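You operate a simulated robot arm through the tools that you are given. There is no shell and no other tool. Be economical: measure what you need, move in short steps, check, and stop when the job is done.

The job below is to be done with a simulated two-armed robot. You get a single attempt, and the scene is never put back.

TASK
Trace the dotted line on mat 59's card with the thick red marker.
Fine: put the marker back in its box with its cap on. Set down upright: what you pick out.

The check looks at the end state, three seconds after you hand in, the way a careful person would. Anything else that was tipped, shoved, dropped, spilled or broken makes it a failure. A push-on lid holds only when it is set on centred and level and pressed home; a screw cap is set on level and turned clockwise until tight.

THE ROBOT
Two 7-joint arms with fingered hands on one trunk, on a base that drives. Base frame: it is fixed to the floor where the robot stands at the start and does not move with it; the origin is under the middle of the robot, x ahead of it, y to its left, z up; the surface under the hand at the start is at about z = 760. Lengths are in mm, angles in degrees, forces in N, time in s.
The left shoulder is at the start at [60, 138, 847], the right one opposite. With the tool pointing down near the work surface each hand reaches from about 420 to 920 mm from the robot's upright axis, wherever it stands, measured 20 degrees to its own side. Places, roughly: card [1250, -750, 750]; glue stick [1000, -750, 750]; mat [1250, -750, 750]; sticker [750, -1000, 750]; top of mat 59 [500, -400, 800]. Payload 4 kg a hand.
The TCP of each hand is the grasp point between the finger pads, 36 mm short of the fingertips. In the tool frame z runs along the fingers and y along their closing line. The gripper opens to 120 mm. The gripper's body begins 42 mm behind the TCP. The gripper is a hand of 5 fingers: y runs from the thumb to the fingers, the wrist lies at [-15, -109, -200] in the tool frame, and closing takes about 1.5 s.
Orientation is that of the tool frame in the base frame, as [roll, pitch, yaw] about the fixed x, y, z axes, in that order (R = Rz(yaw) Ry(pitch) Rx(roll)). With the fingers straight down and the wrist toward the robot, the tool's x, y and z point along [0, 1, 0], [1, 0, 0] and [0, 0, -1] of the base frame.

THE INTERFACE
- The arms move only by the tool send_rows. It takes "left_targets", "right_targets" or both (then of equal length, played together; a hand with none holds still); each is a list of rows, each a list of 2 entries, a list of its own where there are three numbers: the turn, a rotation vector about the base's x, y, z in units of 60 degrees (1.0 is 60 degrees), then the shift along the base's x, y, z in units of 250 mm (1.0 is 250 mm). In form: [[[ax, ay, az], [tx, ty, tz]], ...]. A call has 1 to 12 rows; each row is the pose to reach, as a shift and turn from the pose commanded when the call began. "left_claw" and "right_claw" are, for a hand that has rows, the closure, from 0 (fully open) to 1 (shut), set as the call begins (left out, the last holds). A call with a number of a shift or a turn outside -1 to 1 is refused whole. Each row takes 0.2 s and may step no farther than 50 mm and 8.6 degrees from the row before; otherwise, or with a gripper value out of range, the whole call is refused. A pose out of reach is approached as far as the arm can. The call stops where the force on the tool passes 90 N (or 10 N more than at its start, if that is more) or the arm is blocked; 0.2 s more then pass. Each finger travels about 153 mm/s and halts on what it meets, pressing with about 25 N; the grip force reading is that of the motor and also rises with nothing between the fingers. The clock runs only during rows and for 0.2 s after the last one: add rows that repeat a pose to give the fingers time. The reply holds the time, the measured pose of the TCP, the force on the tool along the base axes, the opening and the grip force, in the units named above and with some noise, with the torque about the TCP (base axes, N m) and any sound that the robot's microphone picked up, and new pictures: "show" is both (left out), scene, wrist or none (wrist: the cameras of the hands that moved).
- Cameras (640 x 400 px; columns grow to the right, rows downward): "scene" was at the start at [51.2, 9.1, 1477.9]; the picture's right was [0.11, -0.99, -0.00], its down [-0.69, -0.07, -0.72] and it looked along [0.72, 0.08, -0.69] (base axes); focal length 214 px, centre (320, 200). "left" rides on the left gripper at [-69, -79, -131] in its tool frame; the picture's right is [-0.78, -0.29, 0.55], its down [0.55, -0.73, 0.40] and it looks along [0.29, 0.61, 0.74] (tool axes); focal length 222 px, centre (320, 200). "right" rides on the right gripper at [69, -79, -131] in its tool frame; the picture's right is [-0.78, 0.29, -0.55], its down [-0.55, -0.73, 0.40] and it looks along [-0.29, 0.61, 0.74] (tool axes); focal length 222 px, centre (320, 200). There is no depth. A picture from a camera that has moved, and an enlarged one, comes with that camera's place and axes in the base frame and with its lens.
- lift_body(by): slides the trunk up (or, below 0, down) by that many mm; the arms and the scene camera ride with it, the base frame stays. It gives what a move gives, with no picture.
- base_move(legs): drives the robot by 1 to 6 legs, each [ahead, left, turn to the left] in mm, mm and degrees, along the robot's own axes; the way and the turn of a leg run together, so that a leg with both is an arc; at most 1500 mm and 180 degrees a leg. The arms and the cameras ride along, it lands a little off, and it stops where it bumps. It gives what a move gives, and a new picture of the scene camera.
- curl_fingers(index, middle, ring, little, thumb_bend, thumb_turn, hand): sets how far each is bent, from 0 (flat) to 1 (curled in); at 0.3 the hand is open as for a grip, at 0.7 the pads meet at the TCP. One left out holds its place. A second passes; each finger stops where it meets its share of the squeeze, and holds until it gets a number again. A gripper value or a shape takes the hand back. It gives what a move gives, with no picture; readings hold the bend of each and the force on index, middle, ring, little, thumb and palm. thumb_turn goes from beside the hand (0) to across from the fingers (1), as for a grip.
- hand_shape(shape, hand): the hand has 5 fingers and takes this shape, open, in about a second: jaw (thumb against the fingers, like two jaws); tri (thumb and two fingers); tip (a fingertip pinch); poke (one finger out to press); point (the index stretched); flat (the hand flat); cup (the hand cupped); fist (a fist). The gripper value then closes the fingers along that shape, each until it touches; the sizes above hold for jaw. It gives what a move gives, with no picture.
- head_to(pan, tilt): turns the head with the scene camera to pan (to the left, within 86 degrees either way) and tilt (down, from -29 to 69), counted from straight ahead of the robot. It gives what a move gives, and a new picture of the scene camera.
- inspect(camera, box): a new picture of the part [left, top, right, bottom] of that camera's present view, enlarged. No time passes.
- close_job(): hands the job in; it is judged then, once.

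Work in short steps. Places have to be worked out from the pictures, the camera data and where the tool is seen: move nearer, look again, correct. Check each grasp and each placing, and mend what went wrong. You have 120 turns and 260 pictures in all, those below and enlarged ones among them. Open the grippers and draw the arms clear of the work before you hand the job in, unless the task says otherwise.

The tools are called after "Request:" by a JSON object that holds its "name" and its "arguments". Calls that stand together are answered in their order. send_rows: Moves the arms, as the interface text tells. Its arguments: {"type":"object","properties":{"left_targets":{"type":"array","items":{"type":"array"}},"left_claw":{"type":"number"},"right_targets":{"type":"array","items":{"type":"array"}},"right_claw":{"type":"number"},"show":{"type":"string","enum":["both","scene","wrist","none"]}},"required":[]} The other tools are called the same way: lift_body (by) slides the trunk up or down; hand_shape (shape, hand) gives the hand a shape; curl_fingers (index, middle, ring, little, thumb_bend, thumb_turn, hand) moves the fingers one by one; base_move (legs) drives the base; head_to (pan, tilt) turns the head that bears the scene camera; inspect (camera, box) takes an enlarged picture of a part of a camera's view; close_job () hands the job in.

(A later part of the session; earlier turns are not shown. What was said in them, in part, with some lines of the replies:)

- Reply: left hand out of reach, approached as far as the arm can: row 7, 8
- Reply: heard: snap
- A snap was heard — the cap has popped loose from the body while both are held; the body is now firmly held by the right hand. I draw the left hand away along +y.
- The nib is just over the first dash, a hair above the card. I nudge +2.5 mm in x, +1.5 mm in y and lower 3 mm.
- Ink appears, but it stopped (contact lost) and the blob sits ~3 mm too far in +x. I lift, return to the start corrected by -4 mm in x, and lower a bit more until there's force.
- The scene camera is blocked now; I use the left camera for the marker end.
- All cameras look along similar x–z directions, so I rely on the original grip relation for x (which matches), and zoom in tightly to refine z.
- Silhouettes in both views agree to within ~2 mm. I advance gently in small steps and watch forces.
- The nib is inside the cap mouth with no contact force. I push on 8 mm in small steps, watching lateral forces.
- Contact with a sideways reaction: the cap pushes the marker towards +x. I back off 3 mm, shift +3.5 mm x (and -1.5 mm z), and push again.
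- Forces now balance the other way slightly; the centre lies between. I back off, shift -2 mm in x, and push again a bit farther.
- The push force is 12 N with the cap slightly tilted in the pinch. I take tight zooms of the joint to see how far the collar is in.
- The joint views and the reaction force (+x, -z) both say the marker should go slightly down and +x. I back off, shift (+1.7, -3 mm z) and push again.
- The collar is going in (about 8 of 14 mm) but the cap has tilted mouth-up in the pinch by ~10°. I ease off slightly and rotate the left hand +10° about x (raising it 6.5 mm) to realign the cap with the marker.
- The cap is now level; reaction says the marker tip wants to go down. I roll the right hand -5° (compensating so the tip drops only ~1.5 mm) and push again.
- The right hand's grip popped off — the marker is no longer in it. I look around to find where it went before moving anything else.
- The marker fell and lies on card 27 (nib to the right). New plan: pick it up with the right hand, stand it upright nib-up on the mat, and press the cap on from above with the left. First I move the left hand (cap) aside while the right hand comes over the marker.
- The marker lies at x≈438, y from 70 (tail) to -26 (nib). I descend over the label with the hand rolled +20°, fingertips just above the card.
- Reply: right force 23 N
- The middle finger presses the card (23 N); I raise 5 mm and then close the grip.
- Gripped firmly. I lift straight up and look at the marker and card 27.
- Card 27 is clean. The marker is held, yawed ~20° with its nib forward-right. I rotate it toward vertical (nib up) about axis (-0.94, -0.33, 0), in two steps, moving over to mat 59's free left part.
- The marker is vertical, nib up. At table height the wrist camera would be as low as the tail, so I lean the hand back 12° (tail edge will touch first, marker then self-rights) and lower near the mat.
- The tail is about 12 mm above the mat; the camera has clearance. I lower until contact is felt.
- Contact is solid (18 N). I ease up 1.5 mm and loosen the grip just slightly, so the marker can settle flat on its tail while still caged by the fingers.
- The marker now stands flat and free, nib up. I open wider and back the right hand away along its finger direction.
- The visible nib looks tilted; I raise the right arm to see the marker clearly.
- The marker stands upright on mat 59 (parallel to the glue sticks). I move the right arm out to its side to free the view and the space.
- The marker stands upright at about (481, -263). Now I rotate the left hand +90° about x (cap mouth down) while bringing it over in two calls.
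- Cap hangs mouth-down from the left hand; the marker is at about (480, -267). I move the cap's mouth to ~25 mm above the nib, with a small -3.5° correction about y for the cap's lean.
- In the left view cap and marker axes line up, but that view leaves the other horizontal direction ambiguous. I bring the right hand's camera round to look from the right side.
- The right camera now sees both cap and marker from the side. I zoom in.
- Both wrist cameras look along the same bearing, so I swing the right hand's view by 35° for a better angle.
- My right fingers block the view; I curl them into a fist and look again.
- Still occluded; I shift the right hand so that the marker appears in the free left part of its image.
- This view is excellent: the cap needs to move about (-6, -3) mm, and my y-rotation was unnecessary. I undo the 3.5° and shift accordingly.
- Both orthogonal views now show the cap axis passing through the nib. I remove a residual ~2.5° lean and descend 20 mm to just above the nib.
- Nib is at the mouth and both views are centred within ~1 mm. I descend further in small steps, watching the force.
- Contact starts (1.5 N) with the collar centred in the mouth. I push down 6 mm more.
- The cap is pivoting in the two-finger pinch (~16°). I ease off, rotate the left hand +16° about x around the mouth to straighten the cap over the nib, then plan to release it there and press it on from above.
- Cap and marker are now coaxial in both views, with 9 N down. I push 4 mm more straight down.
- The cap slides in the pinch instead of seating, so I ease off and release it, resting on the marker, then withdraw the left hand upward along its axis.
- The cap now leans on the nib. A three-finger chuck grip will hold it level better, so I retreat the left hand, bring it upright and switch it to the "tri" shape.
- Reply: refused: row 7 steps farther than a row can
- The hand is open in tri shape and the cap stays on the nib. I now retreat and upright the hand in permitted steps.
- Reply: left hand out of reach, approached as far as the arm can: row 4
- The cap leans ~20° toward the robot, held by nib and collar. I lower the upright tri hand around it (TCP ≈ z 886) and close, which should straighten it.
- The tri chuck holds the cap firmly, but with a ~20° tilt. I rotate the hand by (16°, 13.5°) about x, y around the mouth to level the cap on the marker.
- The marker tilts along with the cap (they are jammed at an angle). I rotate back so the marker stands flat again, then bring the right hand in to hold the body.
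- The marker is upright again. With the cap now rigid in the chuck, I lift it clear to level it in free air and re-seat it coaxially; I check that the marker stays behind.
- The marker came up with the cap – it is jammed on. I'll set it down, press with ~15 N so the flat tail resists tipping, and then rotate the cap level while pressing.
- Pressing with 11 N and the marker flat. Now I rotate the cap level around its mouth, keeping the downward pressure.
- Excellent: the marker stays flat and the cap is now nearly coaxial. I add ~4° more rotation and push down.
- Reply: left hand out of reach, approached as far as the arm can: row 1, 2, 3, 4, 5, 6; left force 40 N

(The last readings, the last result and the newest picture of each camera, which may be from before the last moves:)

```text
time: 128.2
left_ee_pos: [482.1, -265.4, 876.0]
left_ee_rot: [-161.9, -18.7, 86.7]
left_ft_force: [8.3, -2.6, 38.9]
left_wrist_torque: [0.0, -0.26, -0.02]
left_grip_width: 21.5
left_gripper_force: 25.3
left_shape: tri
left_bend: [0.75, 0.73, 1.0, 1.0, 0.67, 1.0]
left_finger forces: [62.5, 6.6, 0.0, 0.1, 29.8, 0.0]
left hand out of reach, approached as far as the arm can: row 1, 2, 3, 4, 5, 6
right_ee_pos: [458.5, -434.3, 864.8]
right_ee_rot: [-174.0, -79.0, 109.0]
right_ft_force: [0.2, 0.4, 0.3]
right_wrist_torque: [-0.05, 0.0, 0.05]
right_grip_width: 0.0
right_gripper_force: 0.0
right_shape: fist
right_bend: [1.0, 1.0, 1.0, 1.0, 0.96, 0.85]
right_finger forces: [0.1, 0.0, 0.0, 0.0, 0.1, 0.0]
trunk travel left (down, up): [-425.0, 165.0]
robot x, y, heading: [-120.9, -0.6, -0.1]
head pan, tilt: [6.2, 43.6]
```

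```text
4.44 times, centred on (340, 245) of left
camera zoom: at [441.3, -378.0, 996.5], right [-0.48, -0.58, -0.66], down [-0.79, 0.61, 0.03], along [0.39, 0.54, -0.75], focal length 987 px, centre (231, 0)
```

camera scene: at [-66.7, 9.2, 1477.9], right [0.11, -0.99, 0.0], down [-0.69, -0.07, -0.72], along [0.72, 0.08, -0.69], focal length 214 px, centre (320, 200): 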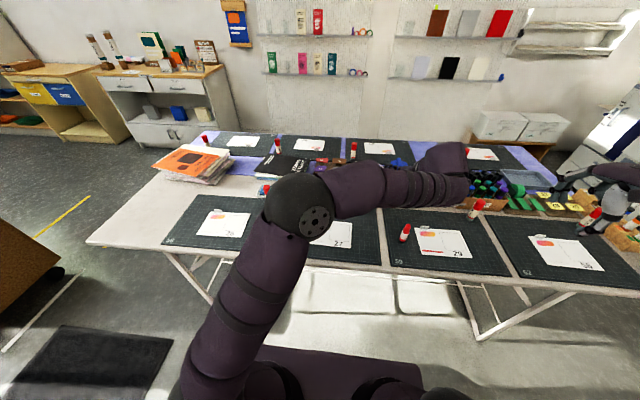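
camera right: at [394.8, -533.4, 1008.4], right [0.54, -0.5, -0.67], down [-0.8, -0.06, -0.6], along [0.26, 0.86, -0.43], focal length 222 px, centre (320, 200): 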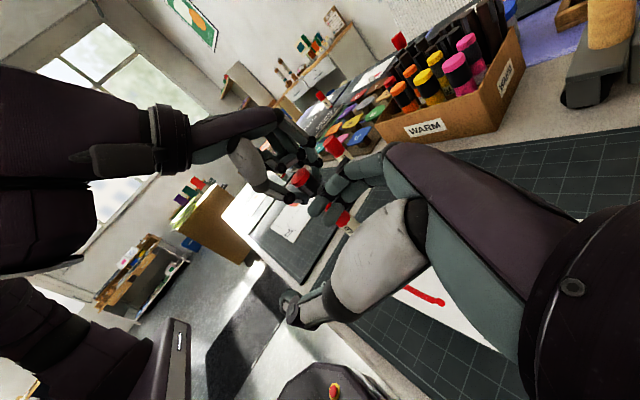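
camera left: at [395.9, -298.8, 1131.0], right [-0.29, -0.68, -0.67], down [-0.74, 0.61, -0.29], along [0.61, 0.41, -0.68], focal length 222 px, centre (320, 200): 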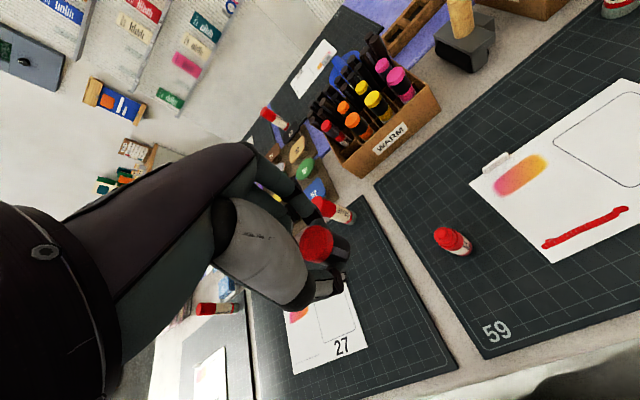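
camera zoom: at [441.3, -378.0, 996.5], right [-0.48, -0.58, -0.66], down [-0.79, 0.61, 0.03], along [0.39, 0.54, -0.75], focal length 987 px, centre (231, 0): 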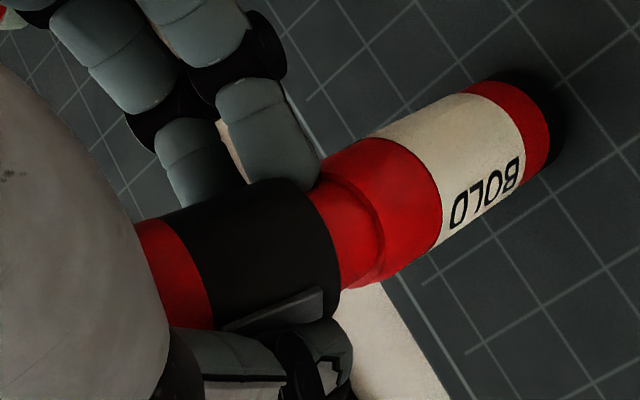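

The arm hit its reach limit and the push skewed (39 N). I relieve the pressure: up 5 mm and undo part of the rotation.

Request:
{"name": "send_rows", "arguments": {"left_targets": [[[0, 0, 0], [0, 0, 0.012]], [[0, 0, 0], [0, -0.01, 0.02]], [[-0.03, -0.05, 0], [0, -0.02, 0.022]], [[-0.03, -0.05, 0], [0, -0.02, 0.022]]], "show": "none"}}

Request:
{"name": "inspect", "arguments": {"camera": "right", "box": [240, 160, 320, 240]}}

Request:
{"name": "inspect", "arguments": {"camera": "left", "box": [290, 200, 390, 290]}}

```text
time: 129.2
left_ee_pos: [482.5, -272.8, 878.0]
left_ee_rot: [-165.0, -17.2, 87.8]
left_ft_force: [5.6, -1.5, 21.8]
left_wrist_torque: [-0.04, -0.26, -0.01]
left_grip_width: 20.2
left_gripper_force: 24.8
left_shape: tri
left_bend: [0.74, 0.65, 1.0, 1.0, 0.69, 1.0]
left_finger forces: [36.6, 8.8, 0.0, 0.0, 24.3, 0.0]
left hand out of reach, approached as far as the arm can: row 2
right_ee_pos: [458.2, -435.3, 864.3]
right_ee_rot: [-174.4, -79.2, 109.3]
right_ft_force: [-0.5, 0.3, -0.2]
right_wrist_torque: [0.01, 0.04, -0.01]
right_grip_width: 0.2
right_gripper_force: 0.2
right_shape: fist
right_bend: [1.0, 1.0, 1.0, 1.0, 0.96, 0.85]
right_finger forces: [0.1, 0.0, 0.0, 0.0, 0.1, 0.0]
trunk travel left (down, up): [-425.0, 165.0]
robot x, y, heading: [-120.2, 2.8, -0.2]
head pan, tilt: [6.2, 43.6]
```

```text
5.00 times, centred on (280, 200) of right
camera zoom: at [437.5, -573.0, 957.6], right [0.54, -0.5, -0.67], down [-0.8, -0.05, -0.6], along [0.27, 0.86, -0.43], focal length 1111 px, centre (520, 200)
```

zoom: 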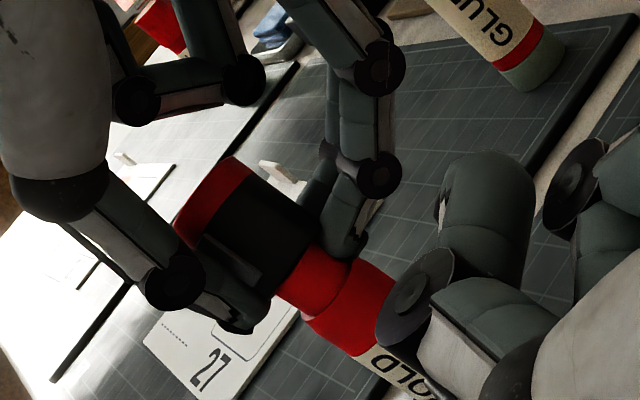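

```text
4.44 times, centred on (340, 245) of left
camera zoom: at [435.1, -380.7, 999.5], right [-0.45, -0.6, -0.66], down [-0.79, 0.61, -0.02], along [0.42, 0.51, -0.75], focal length 987 px, centre (231, 0)
```

zoom: 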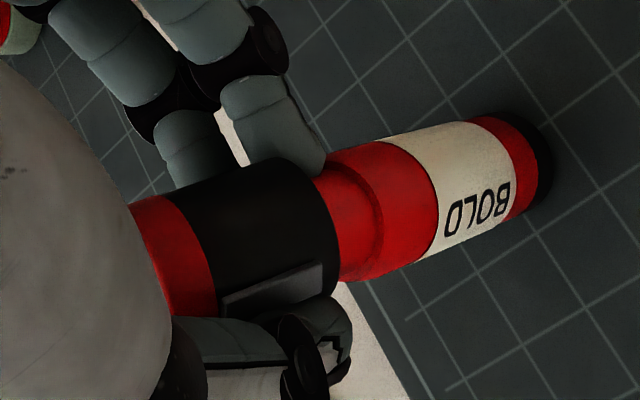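

Now cap and marker are coaxial in both views. I push straight down 4–5 mm.

Request:
{"name": "send_rows", "arguments": {"left_targets": [[[0, 0, 0], [0, 0, -0.008]], [[0, 0, 0], [0, 0, -0.016]], [[0, 0, 0], [0, 0, -0.022]], [[0, 0, 0], [0, 0, -0.022]]], "show": "none"}}

Request:
{"name": "inspect", "arguments": {"camera": "right", "box": [240, 160, 320, 240]}}

Request:
{"name": "inspect", "arguments": {"camera": "left", "box": [290, 200, 390, 290]}}

```text
time: 130.2
left_ee_pos: [483.2, -273.1, 875.6]
left_ee_rot: [-165.4, -17.1, 87.7]
left_ft_force: [8.1, -1.7, 37.0]
left_wrist_torque: [-0.04, -0.18, 0.01]
left_grip_width: 20.9
left_gripper_force: 24.7
left_shape: tri
left_bend: [0.74, 0.65, 1.0, 1.0, 0.69, 1.0]
left_finger forces: [51.0, 8.4, 0.1, 0.1, 26.1, 0.0]
right_ee_pos: [458.9, -434.2, 865.2]
right_ee_rot: [-173.9, -79.2, 108.9]
right_ft_force: [0.1, -0.1, 0.6]
right_wrist_torque: [-0.03, -0.01, 0.02]
right_grip_width: 0.0
right_gripper_force: 0.1
right_shape: fist
right_bend: [1.0, 1.0, 1.0, 1.0, 0.96, 0.85]
right_finger forces: [0.1, 0.0, 0.0, 0.0, 0.0, 0.0]
trunk travel left (down, up): [-425.0, 165.0]
robot x, y, heading: [-114.3, 4.7, -0.2]
head pan, tilt: [6.2, 43.6]
```

```text
5.00 times, centred on (280, 200) of right
camera zoom: at [437.0, -572.7, 958.3], right [0.54, -0.5, -0.67], down [-0.8, -0.05, -0.6], along [0.27, 0.86, -0.43], focal length 1111 px, centre (520, 200)
```

zoom: 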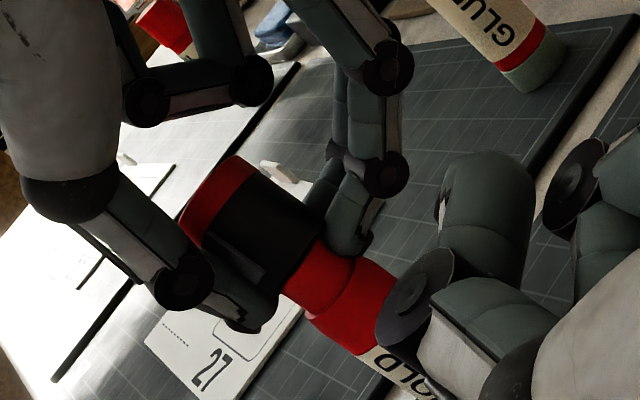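

```text
4.44 times, centred on (340, 245) of left
camera zoom: at [435.5, -380.1, 998.0], right [-0.44, -0.6, -0.67], down [-0.79, 0.61, -0.03], along [0.43, 0.51, -0.75], focal length 987 px, centre (231, 0)
```

zoom: 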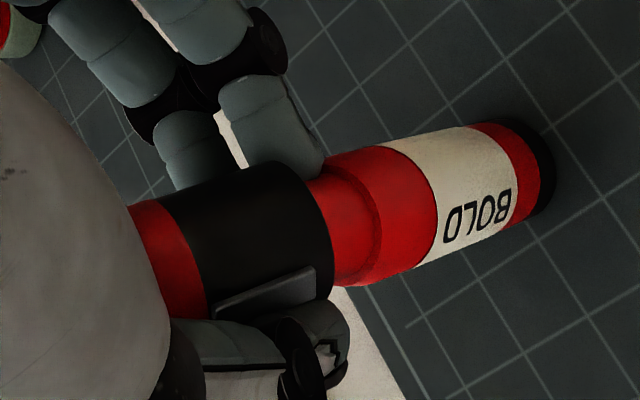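

The index fingertip is bearing on the marker's shoulder instead of the cap. The cap is now coaxial, so I open gently, retreat along the hand's axis and look.

Request:
{"name": "send_rows", "arguments": {"left_targets": [[[0, 0, 0], [0, 0, 0.01]], [[0, 0, 0], [0, 0, 0.01]], [[0, 0, 0], [0, 0, 0.01]], [[0, 0, 0], [0, 0, 0.01]], [[0, 0, 0], [0.01, -0.012, 0.045]], [[0, 0, 0], [0.03, -0.036, 0.115]], [[0, 0, 0], [0.06, -0.07, 0.22]], [[-0.1, -0.08, 0], [0.06, -0.06, 0.3]], [[-0.2, -0.17, 0], [0.03, -0.02, 0.34]], [[-0.3, -0.25, 0], [0.0, 0.02, 0.36]], [[-0.3, -0.25, 0], [-0.02, 0.036, 0.36]]], "left_claw": 0.55, "show": "none"}}

Request:
{"name": "inspect", "arguments": {"camera": "right", "box": [240, 160, 320, 240]}}

Request:
{"name": "inspect", "arguments": {"camera": "left", "box": [280, 190, 420, 310]}}

```text
time: 132.6
left_ee_pos: [478.8, -265.5, 961.8]
left_ee_rot: [179.7, 0.7, 90.0]
left_ft_force: [0.0, 0.5, 0.6]
left_wrist_torque: [0.02, 0.02, -0.04]
left_grip_width: 53.9
left_gripper_force: 0.1
left_shape: tri
left_bend: [0.44, 0.48, 0.99, 0.99, 0.61, 1.0]
left_finger forces: [0.1, 0.0, 0.1, 0.0, 0.0, 0.0]
left hand out of reach, approached as far as the arm can: row 6, 7
right_ee_pos: [460.4, -435.0, 863.4]
right_ee_rot: [-174.2, -79.2, 109.2]
right_ft_force: [-0.1, -0.3, -0.6]
right_wrist_torque: [0.01, 0.0, 0.0]
right_grip_width: 0.3
right_gripper_force: 0.0
right_shape: fist
right_bend: [1.0, 1.0, 1.0, 1.0, 0.96, 0.85]
right_finger forces: [0.1, 0.0, 0.0, 0.2, 0.1, 0.0]
trunk travel left (down, up): [-425.0, 165.0]
robot x, y, heading: [-118.6, 1.2, 0.0]
head pan, tilt: [6.2, 43.6]
```

```text
5.00 times, centred on (280, 200) of right
camera zoom: at [438.6, -573.2, 956.6], right [0.54, -0.5, -0.67], down [-0.8, -0.05, -0.6], along [0.27, 0.86, -0.43], focal length 1111 px, centre (520, 200)
```

zoom: 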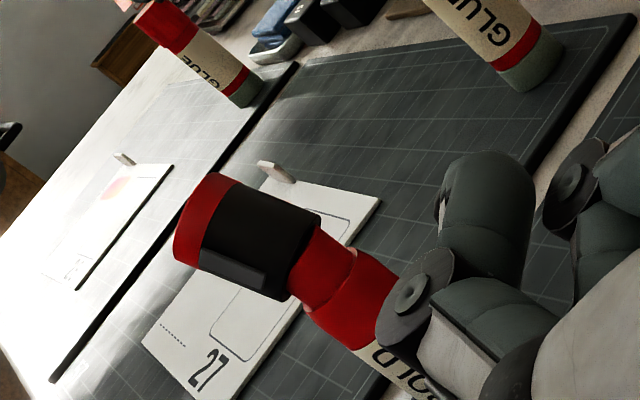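

```text
3.33 times, centred on (350, 250) of left
camera zoom: at [397.6, -332.3, 1094.1], right [-0.29, -0.79, -0.54], down [-0.73, 0.55, -0.41], along [0.62, 0.28, -0.74], focal length 740 px, centre (220, 33)
```

zoom: 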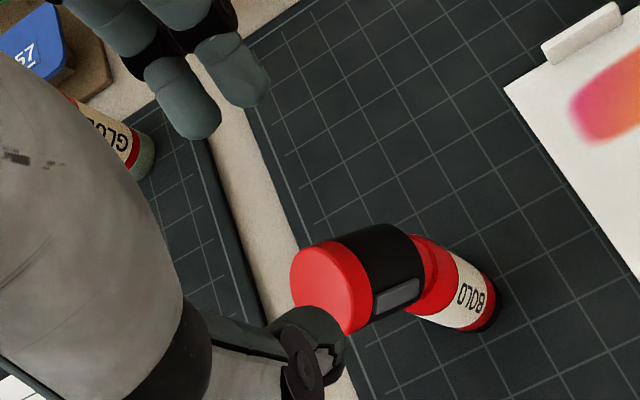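

Released, the cap leans again toward (-x, +y). I'll regrip with the closing direction along that lean (yaw -50°), higher on the cap, so that closing itself levels it and the fingertips stay above the mouth.

Request:
{"name": "send_rows", "arguments": {"left_targets": [[[0, 0, -0.12], [0, 0, 0]], [[0, 0, -0.24], [0, 0, 0]], [[0, 0, -0.36], [0, 0, 0]], [[0, 0, -0.48], [0, 0, 0]], [[0, 0, -0.6], [-0.004, -0.01, 0]], [[0, 0, -0.72], [-0.008, -0.016, -0.04]], [[0, 0, -0.833], [-0.011, -0.022, -0.1]], [[0, 0, -0.833], [-0.011, -0.022, -0.18]], [[0, 0, -0.833], [-0.011, -0.022, -0.26]], [[0, 0, -0.833], [-0.011, -0.022, -0.26]]], "left_claw": 0.4, "show": "none"}}

Request:
{"name": "inspect", "arguments": {"camera": "left", "box": [270, 190, 410, 310]}}

Request:
{"name": "inspect", "arguments": {"camera": "right", "box": [240, 160, 320, 240]}}

```text
time: 134.8
left_ee_pos: [476.1, -268.2, 895.9]
left_ee_rot: [179.8, 0.6, 39.8]
left_ft_force: [0.0, -0.4, 0.2]
left_wrist_torque: [0.0, 0.02, 0.02]
left_grip_width: 71.8
left_gripper_force: 0.0
left_shape: tri
left_bend: [0.38, 0.42, 0.99, 0.99, 0.48, 1.0]
left_finger forces: [0.0, 0.0, 0.1, 0.0, 0.0, 0.0]
right_ee_pos: [459.7, -435.8, 864.1]
right_ee_rot: [-174.0, -79.2, 109.0]
right_ft_force: [-0.2, 0.8, 0.9]
right_wrist_torque: [0.02, 0.01, -0.02]
right_grip_width: 0.1
right_gripper_force: 0.0
right_shape: fist
right_bend: [1.0, 1.0, 1.0, 1.0, 0.96, 0.85]
right_finger forces: [0.0, 0.0, 0.0, 0.0, 0.0, 0.1]
trunk travel left (down, up): [-425.0, 165.0]
robot x, y, heading: [-116.1, -2.2, -0.1]
head pan, tilt: [6.2, 43.6]
```

```text
3.33 times, centred on (340, 250) of left
camera zoom: at [372.3, -251.1, 1028.4], right [-0.79, -0.28, -0.54], down [-0.05, 0.91, -0.41], along [0.61, -0.29, -0.74], focal length 740 px, centre (253, 33)
```

zoom: 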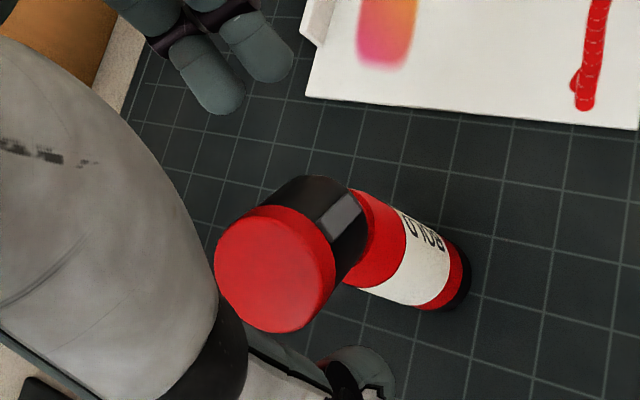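

```text
5.00 times, centred on (280, 200) of right
camera zoom: at [438.3, -573.3, 956.8], right [0.54, -0.5, -0.67], down [-0.8, -0.05, -0.6], along [0.27, 0.86, -0.43], focal length 1111 px, centre (520, 200)
```

zoom: 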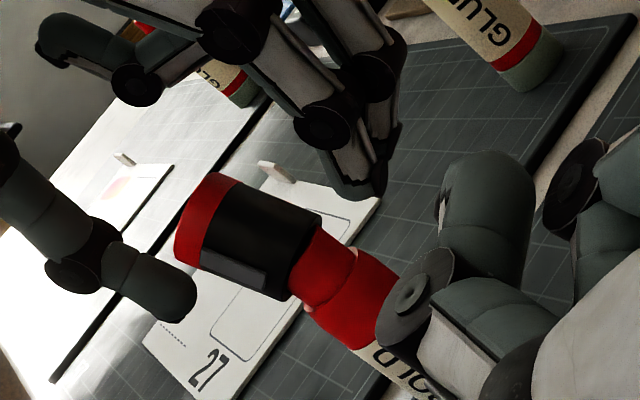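

The fingers straddle the cap along its lean direction. I close the chuck to level it.

Request:
{"name": "send_rows", "arguments": {"left_targets": [[[0, 0, 0], [0, 0, 0]], [[0, 0, 0], [0, 0, 0]], [[0, 0, 0], [0, 0, 0]], [[0, 0, 0], [0, 0, 0]], [[0, 0, 0], [0, 0, 0]], [[0, 0, 0], [0, 0, 0]], [[0, 0, 0], [0, 0, 0]]], "left_claw": 1, "show": "none"}}

Request:
{"name": "inspect", "arguments": {"camera": "left", "box": [280, 200, 400, 310]}}

Request:
{"name": "inspect", "arguments": {"camera": "right", "box": [240, 160, 320, 240]}}

```text
time: 136.4
left_ee_pos: [475.6, -268.2, 895.8]
left_ee_rot: [179.7, 0.6, 39.8]
left_ft_force: [0.9, 1.1, -0.2]
left_wrist_torque: [0.01, 0.01, -0.03]
left_grip_width: 19.4
left_gripper_force: 24.6
left_shape: tri
left_bend: [0.72, 0.6, 1.0, 1.0, 0.71, 1.0]
left_finger forces: [9.7, 11.3, 0.0, 0.0, 21.5, 0.0]
right_ee_pos: [459.6, -435.3, 864.2]
right_ee_rot: [-174.6, -79.1, 109.6]
right_ft_force: [-0.2, -0.3, 0.9]
right_wrist_torque: [0.03, -0.01, -0.04]
right_grip_width: 0.0
right_gripper_force: 0.1
right_shape: fist
right_bend: [1.0, 1.0, 1.0, 1.0, 0.96, 0.85]
right_finger forces: [0.1, 0.0, 0.1, 0.1, 0.1, 0.0]
trunk travel left (down, up): [-425.0, 165.0]
robot x, y, heading: [-117.4, 1.2, -0.0]
head pan, tilt: [6.2, 43.6]
```

```text
3.64 times, centred on (340, 255) of left
camera zoom: at [372.3, -251.2, 1028.4], right [-0.79, -0.28, -0.54], down [-0.05, 0.91, -0.41], along [0.61, -0.29, -0.74], focal length 808 px, centre (247, 0)
```

zoom: 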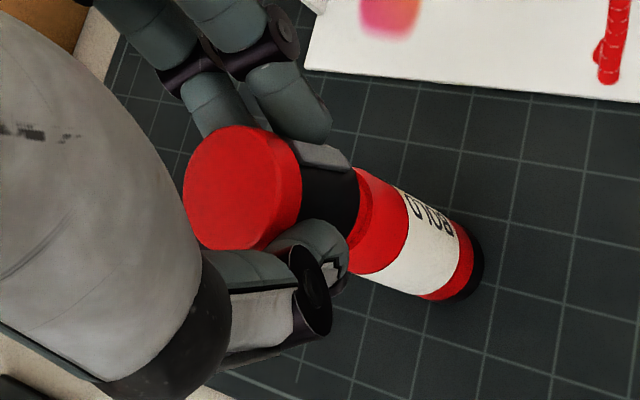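

```text
5.00 times, centred on (280, 200) of right
camera zoom: at [438.2, -573.3, 956.8], right [0.54, -0.5, -0.67], down [-0.8, -0.05, -0.6], along [0.27, 0.86, -0.43], focal length 1111 px, centre (520, 200)
```

zoom: 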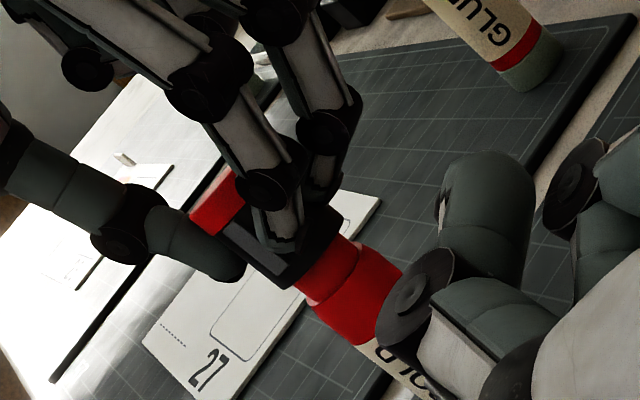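

The cap is now level and coaxial. I press straight down 8 mm in small steps.

Request:
{"name": "send_rows", "arguments": {"left_targets": [[[0, 0, 0], [0, 0, -0.008]], [[0, 0, 0], [0, 0, -0.016]], [[0, 0, 0], [0, 0, -0.024]], [[0, 0, 0], [0, 0, -0.032]], [[0, 0, 0], [0, 0, -0.032]]], "show": "none"}}

Request:
{"name": "inspect", "arguments": {"camera": "left", "box": [280, 200, 400, 310]}}

Request:
{"name": "inspect", "arguments": {"camera": "right", "box": [240, 160, 320, 240]}}

```text
time: 137.6
left_ee_pos: [474.0, -269.3, 889.5]
left_ee_rot: [179.8, 0.6, 39.8]
left_ft_force: [-0.4, 1.1, 3.6]
left_wrist_torque: [0.06, -0.02, 0.0]
left_grip_width: 19.5
left_gripper_force: 25.1
left_shape: tri
left_bend: [0.72, 0.6, 1.0, 1.0, 0.71, 1.0]
left_finger forces: [9.8, 11.8, 0.0, 0.1, 22.2, 0.0]
right_ee_pos: [459.2, -435.3, 864.0]
right_ee_rot: [-174.1, -79.1, 109.0]
right_ft_force: [-0.4, 0.6, -0.8]
right_wrist_torque: [-0.01, -0.01, -0.02]
right_grip_width: 0.0
right_gripper_force: 0.0
right_shape: fist
right_bend: [1.0, 1.0, 1.0, 1.0, 0.96, 0.85]
right_finger forces: [0.1, 0.0, 0.1, 0.0, 0.1, 0.1]
trunk travel left (down, up): [-425.0, 165.0]
robot x, y, heading: [-118.0, -0.7, -0.1]
head pan, tilt: [6.2, 43.6]
```

```text
3.64 times, centred on (340, 255) of left
camera zoom: at [370.7, -252.3, 1021.3], right [-0.79, -0.28, -0.54], down [-0.05, 0.91, -0.41], along [0.61, -0.29, -0.74], focal length 808 px, centre (247, 0)
```

zoom: 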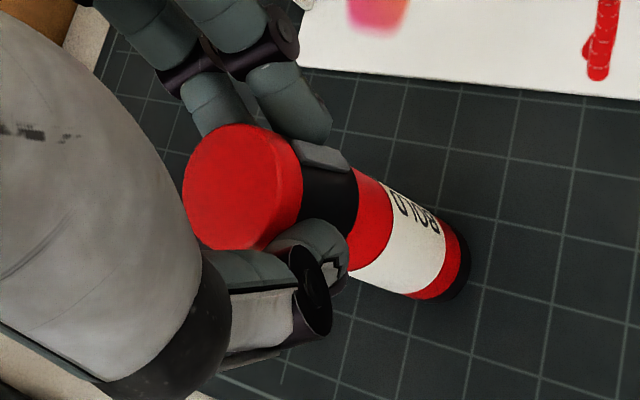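

```text
5.00 times, centred on (280, 200) of right
camera zoom: at [438.1, -573.2, 957.0], right [0.54, -0.5, -0.67], down [-0.8, -0.05, -0.6], along [0.27, 0.86, -0.43], focal length 1111 px, centre (520, 200)
```

zoom: 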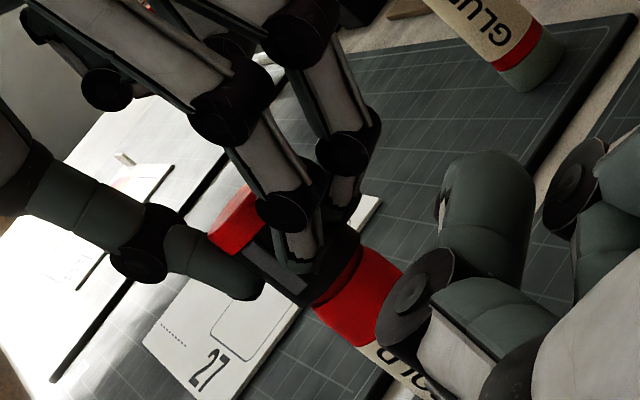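

The collar has slid fully into the cap with only 3.6 N. I press further to seat it home and listen for a snap.

Request:
{"name": "send_rows", "arguments": {"left_targets": [[[0, 0, 0], [0, 0, -0.008]], [[0, 0, 0], [0, 0, -0.014]], [[0, 0, 0], [0, 0, -0.02]], [[0, 0, 0], [0, 0, -0.026]], [[0, 0, 0], [0, 0, -0.026]]], "show": "none"}}

Request:
{"name": "inspect", "arguments": {"camera": "right", "box": [240, 160, 320, 240]}}

```text
time: 138.8
left_ee_pos: [474.0, -270.5, 884.8]
left_ee_rot: [179.4, 0.5, 39.8]
left_ft_force: [-0.2, -1.7, 22.8]
left_wrist_torque: [0.05, -0.05, 0.05]
left_grip_width: 21.0
left_gripper_force: 25.4
left_shape: tri
left_bend: [0.63, 0.6, 1.0, 1.0, 0.71, 1.0]
left_finger forces: [11.6, 15.9, 0.0, 0.0, 26.7, 0.0]
right_ee_pos: [458.4, -434.8, 864.4]
right_ee_rot: [-174.4, -79.1, 109.4]
right_ft_force: [-0.8, -0.3, -0.7]
right_wrist_torque: [-0.01, 0.04, 0.0]
right_grip_width: 0.0
right_gripper_force: 0.0
right_shape: fist
right_bend: [1.0, 1.0, 1.0, 1.0, 0.96, 0.85]
right_finger forces: [0.0, 0.0, 0.0, 0.1, 0.0, 0.0]
trunk travel left (down, up): [-425.0, 165.0]
robot x, y, heading: [-117.9, 3.8, -0.2]
head pan, tilt: [6.2, 43.6]
heard: snap
```

```text
5.00 times, centred on (280, 200) of right
camera zoom: at [437.0, -573.0, 958.1], right [0.54, -0.5, -0.67], down [-0.8, -0.05, -0.6], along [0.27, 0.86, -0.43], focal length 1111 px, centre (520, 200)
```

zoom: 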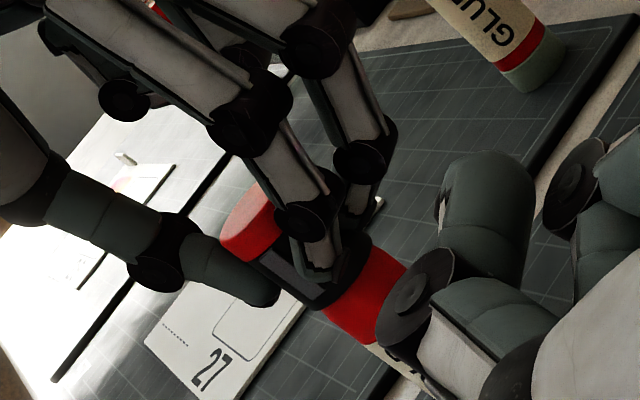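

Snap – the cap is home. I ease off, switch the left hand to the slimmer "tip" pinch for the box, and meanwhile retract the right arm upward.

Request:
{"name": "send_rows", "arguments": {"left_targets": [[[0, 0, 0], [0, 0, 0.012]], [[0, 0, 0], [0, 0, 0.018]], [[0, 0, 0], [0, 0, 0.018]], [[0, 0, 0], [0, 0, 0.018]], [[0, 0, 0], [0, 0, 0.018]], [[0, 0, 0], [0, 0, 0.018]], [[0, 0, 0], [0, 0, 0.018]], [[0, 0, 0], [0, 0, 0.018]]], "right_targets": [[[0, 0, 0], [0, -0.05, 0.05]], [[0, 0, 0], [-0.1, -0.1, 0.2]], [[0, 0, 0], [-0.2, -0.15, 0.35]], [[0, 0, 0], [-0.3, -0.15, 0.5]], [[0, 0, 0], [-0.4, -0.15, 0.65]], [[0, 0, 0], [-0.5, -0.15, 0.8]], [[0, 0, 0], [-0.6, -0.15, 0.9]], [[0, 0, 0], [-0.6, -0.15, 0.95]]], "left_claw": 0.55, "show": "none"}}

Request:
{"name": "hand_shape", "arguments": {"hand": "left", "shape": "tip"}}

Request:
{"name": "inspect", "arguments": {"camera": "left", "box": [270, 190, 410, 310]}}

```text
time: 140.6
left_ee_pos: [473.2, -269.6, 885.9]
left_ee_rot: [179.7, 0.6, 39.8]
left_ft_force: [-0.6, -0.4, -0.1]
left_wrist_torque: [0.03, -0.03, 0.01]
left_grip_width: 53.9
left_gripper_force: 0.0
left_shape: tri
left_bend: [0.44, 0.48, 0.99, 0.99, 0.61, 1.0]
left_finger forces: [0.0, 0.1, 0.1, 0.0, 0.1, 0.0]
right_ee_pos: [309.5, -473.8, 1100.9]
right_ee_rot: [-173.3, -79.1, 108.4]
right_ft_force: [-0.2, -0.7, -0.6]
right_wrist_torque: [-0.03, 0.0, 0.02]
right_grip_width: 0.0
right_gripper_force: 0.1
right_shape: fist
right_bend: [1.0, 1.0, 1.0, 1.0, 0.96, 0.85]
right_finger forces: [0.0, 0.1, 0.1, 0.0, 0.1, 0.0]
trunk travel left (down, up): [-425.0, 165.0]
robot x, y, heading: [-115.7, 0.5, 0.3]
head pan, tilt: [6.2, 43.6]
```

```text
time: 141.5
left_ee_pos: [474.2, -269.9, 885.2]
left_ee_rot: [179.6, 0.6, 39.7]
left_ft_force: [0.3, 0.5, -0.1]
left_wrist_torque: [0.0, 0.01, -0.01]
left_grip_width: 120.0
left_gripper_force: 0.0
left_shape: tip
left_bend: [0.31, 0.98, 0.99, 0.99, 0.3, 0.97]
left_finger forces: [0.0, 0.0, 0.0, 0.1, 0.1, 0.0]
right_ee_pos: [308.9, -472.7, 1099.3]
right_ee_rot: [-174.3, -79.1, 109.3]
right_ft_force: [0.4, -0.6, 0.7]
right_wrist_torque: [-0.03, 0.03, 0.0]
right_grip_width: 0.0
right_gripper_force: 0.1
right_shape: fist
right_bend: [1.0, 1.0, 1.0, 1.0, 0.96, 0.85]
right_finger forces: [0.0, 0.0, 0.0, 0.1, 0.0, 0.0]
trunk travel left (down, up): [-425.0, 165.0]
robot x, y, heading: [-116.9, -0.5, 0.0]
head pan, tilt: [6.2, 43.6]
```

```text
3.33 times, centred on (340, 250) of left
camera zoom: at [370.9, -252.3, 1018.3], right [-0.79, -0.28, -0.54], down [-0.05, 0.91, -0.41], along [0.61, -0.29, -0.74], focal length 740 px, centre (253, 33)
```

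zoom: 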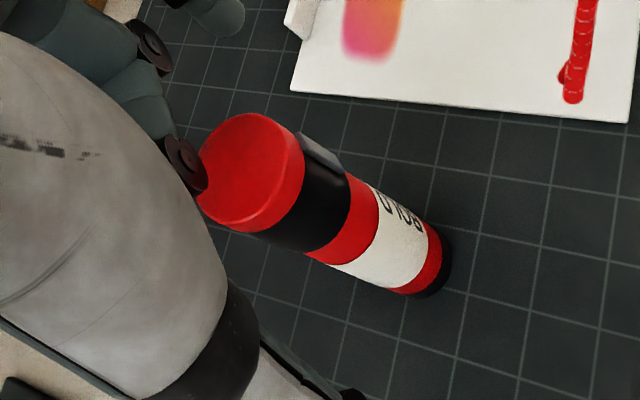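

The marker stands capped. I centre the hand over it (+4, -3 mm) and close the pinch.

Request:
{"name": "send_rows", "arguments": {"left_targets": [[[0, 0, 0], [0.016, -0.013, 0.003]], [[0, 0, 0], [0.016, -0.013, 0.003]], [[0, 0, 0], [0.016, -0.013, 0.003]], [[0, 0, 0], [0.016, -0.013, 0.003]], [[0, 0, 0], [0.016, -0.013, 0.003]], [[0, 0, 0], [0.016, -0.013, 0.003]], [[0, 0, 0], [0.016, -0.013, 0.003]], [[0, 0, 0], [0.016, -0.013, 0.003]], [[0, 0, 0], [0.016, -0.013, 0.003]]], "left_claw": 1, "show": "none"}}

Request:
{"name": "send_rows", "arguments": {"left_targets": [[[0, 0, 0], [0, 0, 0.08]], [[0, 0, 0], [0, 0, 0.2]], [[0, 0, 0], [0, 0, 0.36]], [[0, 0, 0], [0, 0, 0.52]], [[0, 0, 0], [0, 0, 0.56]]], "show": "none"}}

Request:
{"name": "inspect", "arguments": {"camera": "left", "box": [270, 190, 410, 310]}}

```text
time: 143.5
left_ee_pos: [477.5, -272.5, 885.2]
left_ee_rot: [179.7, 0.6, 39.8]
left_ft_force: [0.1, 0.4, 0.0]
left_wrist_torque: [-0.01, -0.02, -0.02]
left_grip_width: 21.5
left_gripper_force: 24.6
left_shape: tip
left_bend: [0.6, 1.0, 1.0, 1.0, 0.7, 1.0]
left_finger forces: [22.4, 0.0, 0.0, 0.0, 22.3, 0.1]
right_ee_pos: [309.5, -473.1, 1100.3]
right_ee_rot: [-174.0, -79.1, 109.1]
right_ft_force: [0.8, 0.6, -0.1]
right_wrist_torque: [0.0, -0.01, -0.02]
right_grip_width: 0.1
right_gripper_force: 0.0
right_shape: fist
right_bend: [1.0, 1.0, 1.0, 1.0, 0.96, 0.85]
right_finger forces: [0.1, 0.2, 0.1, 0.0, 0.0, 0.1]
trunk travel left (down, up): [-425.0, 165.0]
robot x, y, heading: [-119.5, 0.3, -0.3]
head pan, tilt: [6.2, 43.6]
```

```text
time: 144.7
left_ee_pos: [479.3, -272.4, 1027.9]
left_ee_rot: [179.7, 0.5, 39.8]
left_ft_force: [-0.5, -0.7, 0.0]
left_wrist_torque: [-0.02, -0.01, 0.01]
left_grip_width: 21.6
left_gripper_force: 25.2
left_shape: tip
left_bend: [0.6, 1.0, 1.0, 1.0, 0.7, 1.0]
left_finger forces: [22.5, 0.1, 0.0, 0.1, 22.4, 0.0]
right_ee_pos: [309.0, -474.5, 1100.2]
right_ee_rot: [-174.0, -79.1, 109.1]
right_ft_force: [-0.6, 0.5, -0.5]
right_wrist_torque: [0.0, -0.01, 0.0]
right_grip_width: 0.0
right_gripper_force: 0.0
right_shape: fist
right_bend: [1.0, 1.0, 1.0, 1.0, 0.96, 0.85]
right_finger forces: [0.1, 0.0, 0.1, 0.1, 0.1, 0.0]
trunk travel left (down, up): [-425.0, 165.0]
robot x, y, heading: [-115.6, -4.1, -0.0]
head pan, tilt: [6.2, 43.6]
```

```text
3.33 times, centred on (340, 250) of left
camera zoom: at [375.6, -255.4, 1160.1], right [-0.79, -0.28, -0.54], down [-0.05, 0.91, -0.41], along [0.61, -0.29, -0.74], focal length 740 px, centre (253, 33)
```

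zoom: 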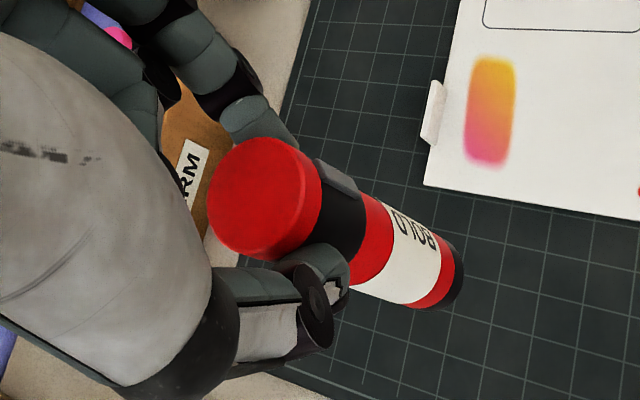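

The capped marker lifts cleanly and hangs vertical. I drive the base forward 120 mm to reach the box.

Request:
{"name": "base_move", "arguments": {"legs": [[120, 0, 0]]}}

```text
time: 146.0
left_ee_pos: [598.9, -272.9, 1024.8]
left_ee_rot: [179.8, 0.5, 39.7]
left_ft_force: [0.0, -0.9, 0.1]
left_wrist_torque: [-0.02, 0.03, 0.03]
left_grip_width: 21.2
left_gripper_force: 24.5
left_shape: tip
left_bend: [0.6, 1.0, 1.0, 1.0, 0.7, 1.0]
left_finger forces: [22.4, 0.0, 0.0, 0.0, 22.4, 0.0]
right_ee_pos: [430.5, -474.6, 1099.0]
right_ee_rot: [-173.2, -79.2, 108.1]
right_ft_force: [0.1, 0.7, -0.3]
right_wrist_torque: [-0.02, 0.04, 0.02]
right_grip_width: 0.2
right_gripper_force: 0.0
right_shape: fist
right_bend: [1.0, 1.0, 1.0, 1.0, 0.96, 0.85]
right_finger forces: [0.0, 0.0, 0.0, 0.1, 0.0, 0.0]
trunk travel left (down, up): [-425.0, 165.0]
robot x, y, heading: [1.2, -2.5, -0.2]
head pan, tilt: [6.2, 43.6]
camera scene: at [54.9, 8.6, 1477.8], right [0.1, -0.99, 0.0], down [-0.69, -0.07, -0.72], along [0.72, 0.08, -0.69], focal length 214 px, centre (320, 200)
```

scene: 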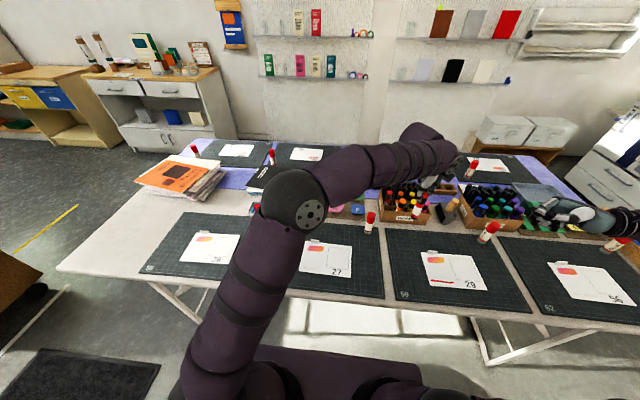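

Base is back at its start. I carry the marker above its empty slot at (723, -219), bottom ~20 mm above the neighbours.

Request:
{"name": "send_rows", "arguments": {"left_targets": [[[0, 0, 0.02], [0.125, 0.054, 0]], [[0, 0, 0.045], [0.25, 0.108, 0]], [[0, 0, 0.07], [0.375, 0.162, -0.02]], [[0, 0, 0.087], [0.498, 0.216, -0.05]], [[0, 0, 0.087], [0.498, 0.216, -0.06]], [[0, 0, 0.087], [0.498, 0.216, -0.06]]], "show": "none"}}

Request:
{"name": "inspect", "arguments": {"camera": "left", "box": [280, 190, 440, 320]}}

Request:
{"name": "inspect", "arguments": {"camera": "scene", "box": [370, 150, 450, 230]}}

```text
time: 147.4
left_ee_pos: [723.2, -220.1, 1011.3]
left_ee_rot: [179.6, 0.6, 45.2]
left_ft_force: [-0.2, 0.2, -0.2]
left_wrist_torque: [-0.01, -0.05, 0.0]
left_grip_width: 21.3
left_gripper_force: 24.6
left_shape: tip
left_bend: [0.6, 1.0, 1.0, 1.0, 0.7, 1.0]
left_finger forces: [22.3, 0.0, 0.1, 0.0, 22.3, 0.0]
right_ee_pos: [430.1, -474.1, 1099.4]
right_ee_rot: [-174.0, -79.2, 109.0]
right_ft_force: [-0.8, -0.1, 0.3]
right_wrist_torque: [0.0, -0.01, 0.01]
right_grip_width: 0.0
right_gripper_force: 0.0
right_shape: fist
right_bend: [1.0, 1.0, 1.0, 1.0, 0.96, 0.85]
right_finger forces: [0.0, 0.0, 0.1, 0.0, 0.0, 0.1]
trunk travel left (down, up): [-425.0, 165.0]
robot x, y, heading: [3.2, 1.0, 0.0]
head pan, tilt: [6.2, 43.6]
```

```text
3.08 times, centred on (360, 255) of left
camera zoom: at [619.3, -211.4, 1144.3], right [-0.76, -0.36, -0.54], down [-0.13, 0.9, -0.41], along [0.63, -0.24, -0.74], focal length 684 px, centre (197, 31)
```

zoom: 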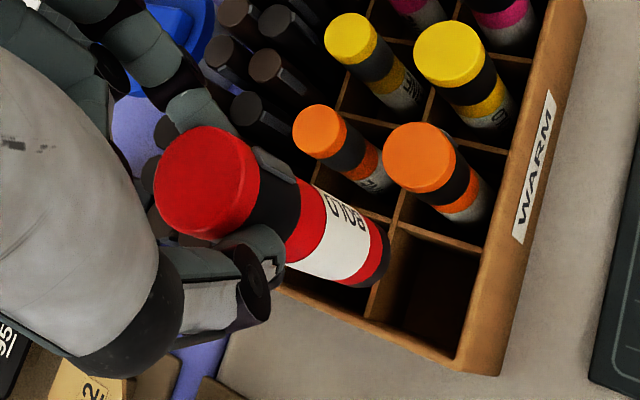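

```text
5.00 times, centred on (410, 190) of scene
camera zoom: at [53.7, 8.7, 1477.8], right [0.1, -0.99, 0.0], down [-0.69, -0.07, -0.72], along [0.72, 0.08, -0.69], focal length 1072 px, centre (-130, 250)
```

zoom: 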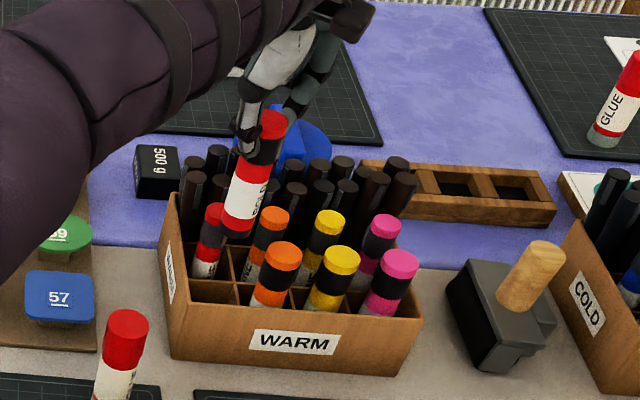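

The marker is above its empty cell. I lower it into the cell in steps (2 mm to +y for centring).

Request:
{"name": "send_rows", "arguments": {"left_targets": [[[0, 0, 0], [0, 0.008, -0.05]], [[0, 0, 0], [0, 0.008, -0.14]], [[0, 0, 0], [0, 0.008, -0.24]], [[0, 0, 0], [0, 0.008, -0.34]], [[0, 0, 0], [0, 0.008, -0.43]], [[0, 0, 0], [0, 0.008, -0.5]], [[0, 0, 0], [0, 0.008, -0.525]], [[0, 0, 0], [0, 0.008, -0.525]]], "show": "none"}}

Request:
{"name": "inspect", "arguments": {"camera": "left", "box": [270, 180, 430, 310]}}

Request:
{"name": "inspect", "arguments": {"camera": "scene", "box": [370, 150, 450, 230]}}

```text
time: 149.2
left_ee_pos: [723.6, -216.9, 884.1]
left_ee_rot: [179.6, 0.4, 45.2]
left_ft_force: [-0.4, 0.7, 9.6]
left_wrist_torque: [0.04, 0.02, 0.03]
left_grip_width: 21.8
left_gripper_force: 25.4
left_shape: tip
left_bend: [0.6, 1.0, 1.0, 1.0, 0.7, 1.0]
left_finger forces: [24.0, 0.0, 0.1, 0.0, 24.5, 0.0]
right_ee_pos: [428.7, -473.4, 1101.7]
right_ee_rot: [-174.3, -79.1, 109.2]
right_ft_force: [0.0, -0.5, 1.2]
right_wrist_torque: [-0.01, -0.02, 0.01]
right_grip_width: 0.0
right_gripper_force: 0.1
right_shape: fist
right_bend: [1.0, 1.0, 1.0, 1.0, 0.96, 0.85]
right_finger forces: [0.0, 0.0, 0.0, 0.0, 0.0, 0.0]
trunk travel left (down, up): [-425.0, 165.0]
robot x, y, heading: [1.0, 0.9, -0.3]
head pan, tilt: [6.2, 43.6]
```

```text
3.08 times, centred on (350, 245) of left
camera zoom: at [618.7, -208.3, 1015.2], right [-0.76, -0.36, -0.54], down [-0.13, 0.9, -0.41], along [0.64, -0.24, -0.73], focal length 684 px, centre (228, 62)
```

zoom: 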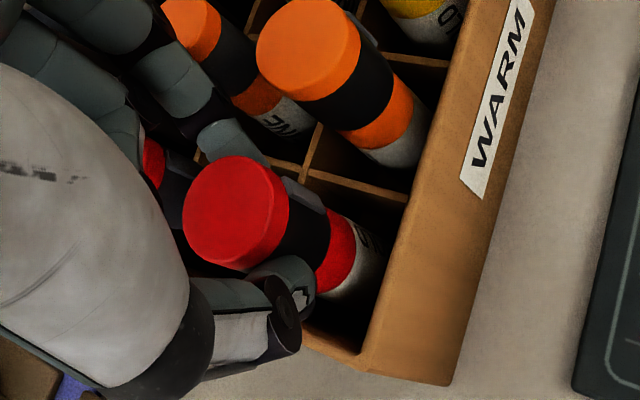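

```text
5.00 times, centred on (410, 190) of scene
camera zoom: at [52.7, 9.0, 1478.1], right [0.1, -0.99, 0.0], down [-0.69, -0.07, -0.72], along [0.72, 0.08, -0.69], focal length 1072 px, centre (-130, 250)
```

zoom: 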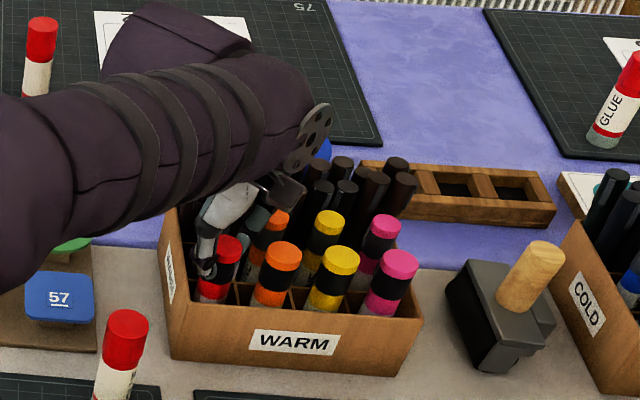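

Bottom contact felt (9.6 N) and the cap is level with its neighbours. I ease up 2 mm, open the pinch to ~54 mm and lift the hand straight out.

Request:
{"name": "send_rows", "arguments": {"left_targets": [[[0, 0, 0], [0, 0, 0.006]], [[0, 0, 0], [0, 0, 0.006]], [[0, 0, 0], [0, 0, 0.006]], [[0, 0, 0], [0, 0, 0.006]], [[0, 0, 0], [0, 0, 0.006]], [[0, 0, 0], [0, 0, 0.006]], [[0, 0, 0], [0, 0, 0.04]], [[0, 0, 0], [0, 0, 0.12]], [[0, 0, 0], [0, 0, 0.24]], [[0, 0, 0], [0, 0, 0.4]]], "left_claw": 0.55, "show": "none"}}

Request:
{"name": "inspect", "arguments": {"camera": "left", "box": [280, 190, 460, 330]}}

Request:
{"name": "inspect", "arguments": {"camera": "scene", "box": [370, 150, 450, 230]}}

```text
time: 151.4
left_ee_pos: [724.2, -216.9, 980.0]
left_ee_rot: [179.9, 0.6, 45.0]
left_ft_force: [-0.1, 0.2, -0.3]
left_wrist_torque: [0.0, -0.02, -0.01]
left_grip_width: 53.9
left_gripper_force: 0.1
left_shape: tip
left_bend: [0.45, 0.98, 0.99, 0.99, 0.61, 1.0]
left_finger forces: [0.0, 0.1, 0.0, 0.1, 0.0, 0.0]
right_ee_pos: [429.7, -474.4, 1102.0]
right_ee_rot: [-173.9, -79.1, 109.0]
right_ft_force: [0.3, 0.2, 0.1]
right_wrist_torque: [-0.03, 0.01, -0.02]
right_grip_width: 0.0
right_gripper_force: 0.0
right_shape: fist
right_bend: [1.0, 1.0, 1.0, 1.0, 0.96, 0.85]
right_finger forces: [0.1, 0.1, 0.1, 0.1, 0.1, 0.0]
trunk travel left (down, up): [-425.0, 165.0]
robot x, y, heading: [2.7, -1.6, -0.2]
head pan, tilt: [6.2, 43.6]
```

```text
2.86 times, centred on (370, 260) of left
camera zoom: at [619.6, -208.7, 1113.1], right [-0.76, -0.35, -0.54], down [-0.13, 0.9, -0.41], along [0.63, -0.24, -0.74], focal length 635 px, centre (177, 29)
```

zoom: 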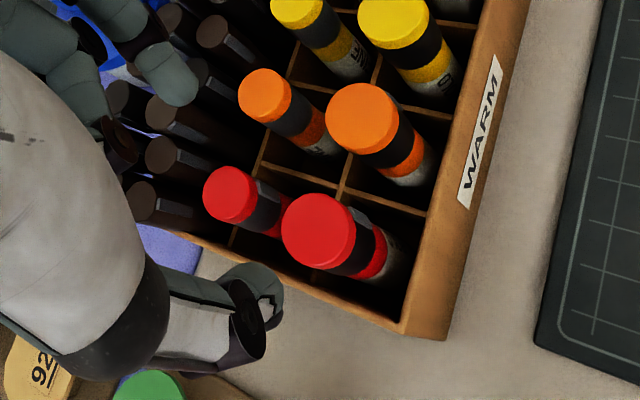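

```text
5.00 times, centred on (410, 190) of scene
camera zoom: at [53.5, 8.8, 1477.8], right [0.1, -0.99, 0.0], down [-0.69, -0.07, -0.72], along [0.72, 0.08, -0.69], focal length 1072 px, centre (-130, 250)
```

zoom: 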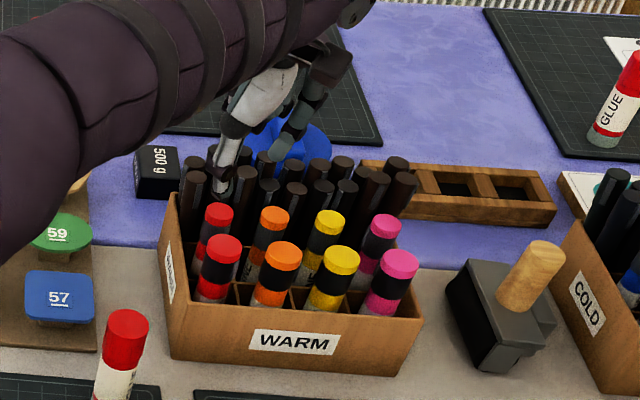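

The marker stands upright and capped in its own cell. I draw the left arm clear and open both hands.

Request:
{"name": "send_rows", "arguments": {"left_targets": [[[0, 0, 0], [-0.05, 0, 0.15]], [[0, 0, 0.1], [-0.15, 0.08, 0.28]], [[0, 0, 0.2], [-0.25, 0.2, 0.36]], [[0, 0, 0.3], [-0.35, 0.32, 0.4]], [[0, 0, 0.4], [-0.45, 0.44, 0.4]], [[0, 0, 0.5], [-0.55, 0.56, 0.4]], [[0, 0, 0.6], [-0.62, 0.7, 0.4]], [[0, 0, 0.7], [-0.65, 0.85, 0.4]], [[0, 0, 0.75], [-0.65, 0.99, 0.4]]], "left_claw": 0, "show": "none"}}

Request:
{"name": "hand_shape", "arguments": {"hand": "right", "shape": "jaw"}}

Request:
{"name": "inspect", "arguments": {"camera": "scene", "box": [200, 130, 560, 310]}}

```text
time: 153.4
left_ee_pos: [561.2, 32.7, 1081.5]
left_ee_rot: [179.6, 0.6, 90.0]
left_ft_force: [-0.2, 0.5, -0.1]
left_wrist_torque: [-0.01, 0.01, -0.02]
left_grip_width: 119.8
left_gripper_force: 0.2
left_shape: tip
left_bend: [0.31, 0.98, 0.99, 0.99, 0.3, 0.97]
left_finger forces: [0.0, 0.0, 0.0, 0.0, 0.1, 0.0]
right_ee_pos: [429.6, -472.9, 1099.9]
right_ee_rot: [-174.7, -79.2, 109.6]
right_ft_force: [-0.2, 0.3, 0.1]
right_wrist_torque: [-0.03, 0.0, -0.02]
right_grip_width: 0.1
right_gripper_force: 0.1
right_shape: fist
right_bend: [1.0, 1.0, 1.0, 1.0, 0.96, 0.85]
right_finger forces: [0.0, 0.0, 0.0, 0.0, 0.0, 0.0]
trunk travel left (down, up): [-425.0, 165.0]
robot x, y, heading: [2.3, -3.9, -0.1]
head pan, tilt: [6.2, 43.6]
```

```text
time: 154.3
left_ee_pos: [561.2, 30.2, 1081.4]
left_ee_rot: [179.6, 0.5, 90.0]
left_ft_force: [0.4, 0.3, -0.1]
left_wrist_torque: [0.0, 0.01, -0.01]
left_grip_width: 119.5
left_gripper_force: 0.0
left_shape: tip
left_bend: [0.31, 0.98, 0.99, 0.99, 0.3, 0.97]
left_finger forces: [0.0, 0.0, 0.0, 0.1, 0.0, 0.0]
right_ee_pos: [429.9, -474.1, 1099.5]
right_ee_rot: [-174.0, -79.1, 108.9]
right_ft_force: [0.1, -0.1, -0.1]
right_wrist_torque: [-0.02, 0.0, -0.01]
right_grip_width: 119.8
right_gripper_force: 0.0
right_shape: jaw
right_bend: [0.3, 0.3, 0.3, 0.3, 0.3, 0.97]
right_finger forces: [0.0, 0.0, 0.0, 0.0, 0.0, 0.0]
trunk travel left (down, up): [-425.0, 165.0]
robot x, y, heading: [1.9, -0.7, -0.0]
head pan, tilt: [6.2, 43.6]
```

```text
1.78 times, centred on (380, 220) of scene
camera zoom: at [53.6, 8.7, 1477.9], right [0.1, -0.99, 0.0], down [-0.69, -0.07, -0.72], along [0.72, 0.08, -0.69], focal length 381 px, centre (213, 164)
```

zoom: 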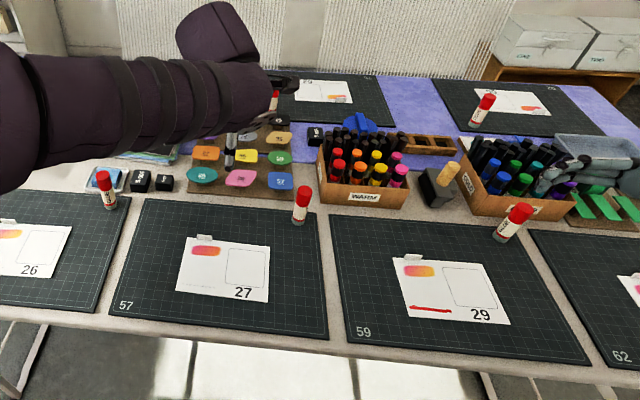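

Card 29 on mat 59 has its line traced, the marker is capped and back in the WARM box, and every other object looks to be where it started. Both hands are open and clear, so I hand in.

Request:
{"name": "close_job", "arguments": {}}

```text
The job is handed in.
```

I traced the dotted line on mat 59's card with the thick red marker and handed the job in. The marker is capped (it snapped shut) and stands upright in its own slot in the WARM box.

Two flaws: a small red blob sits a few millimetres off the line at its left end, and I dropped the marker once, uncapped, onto card 27. It left no visible mark there, and nothing else looked moved or tipped.
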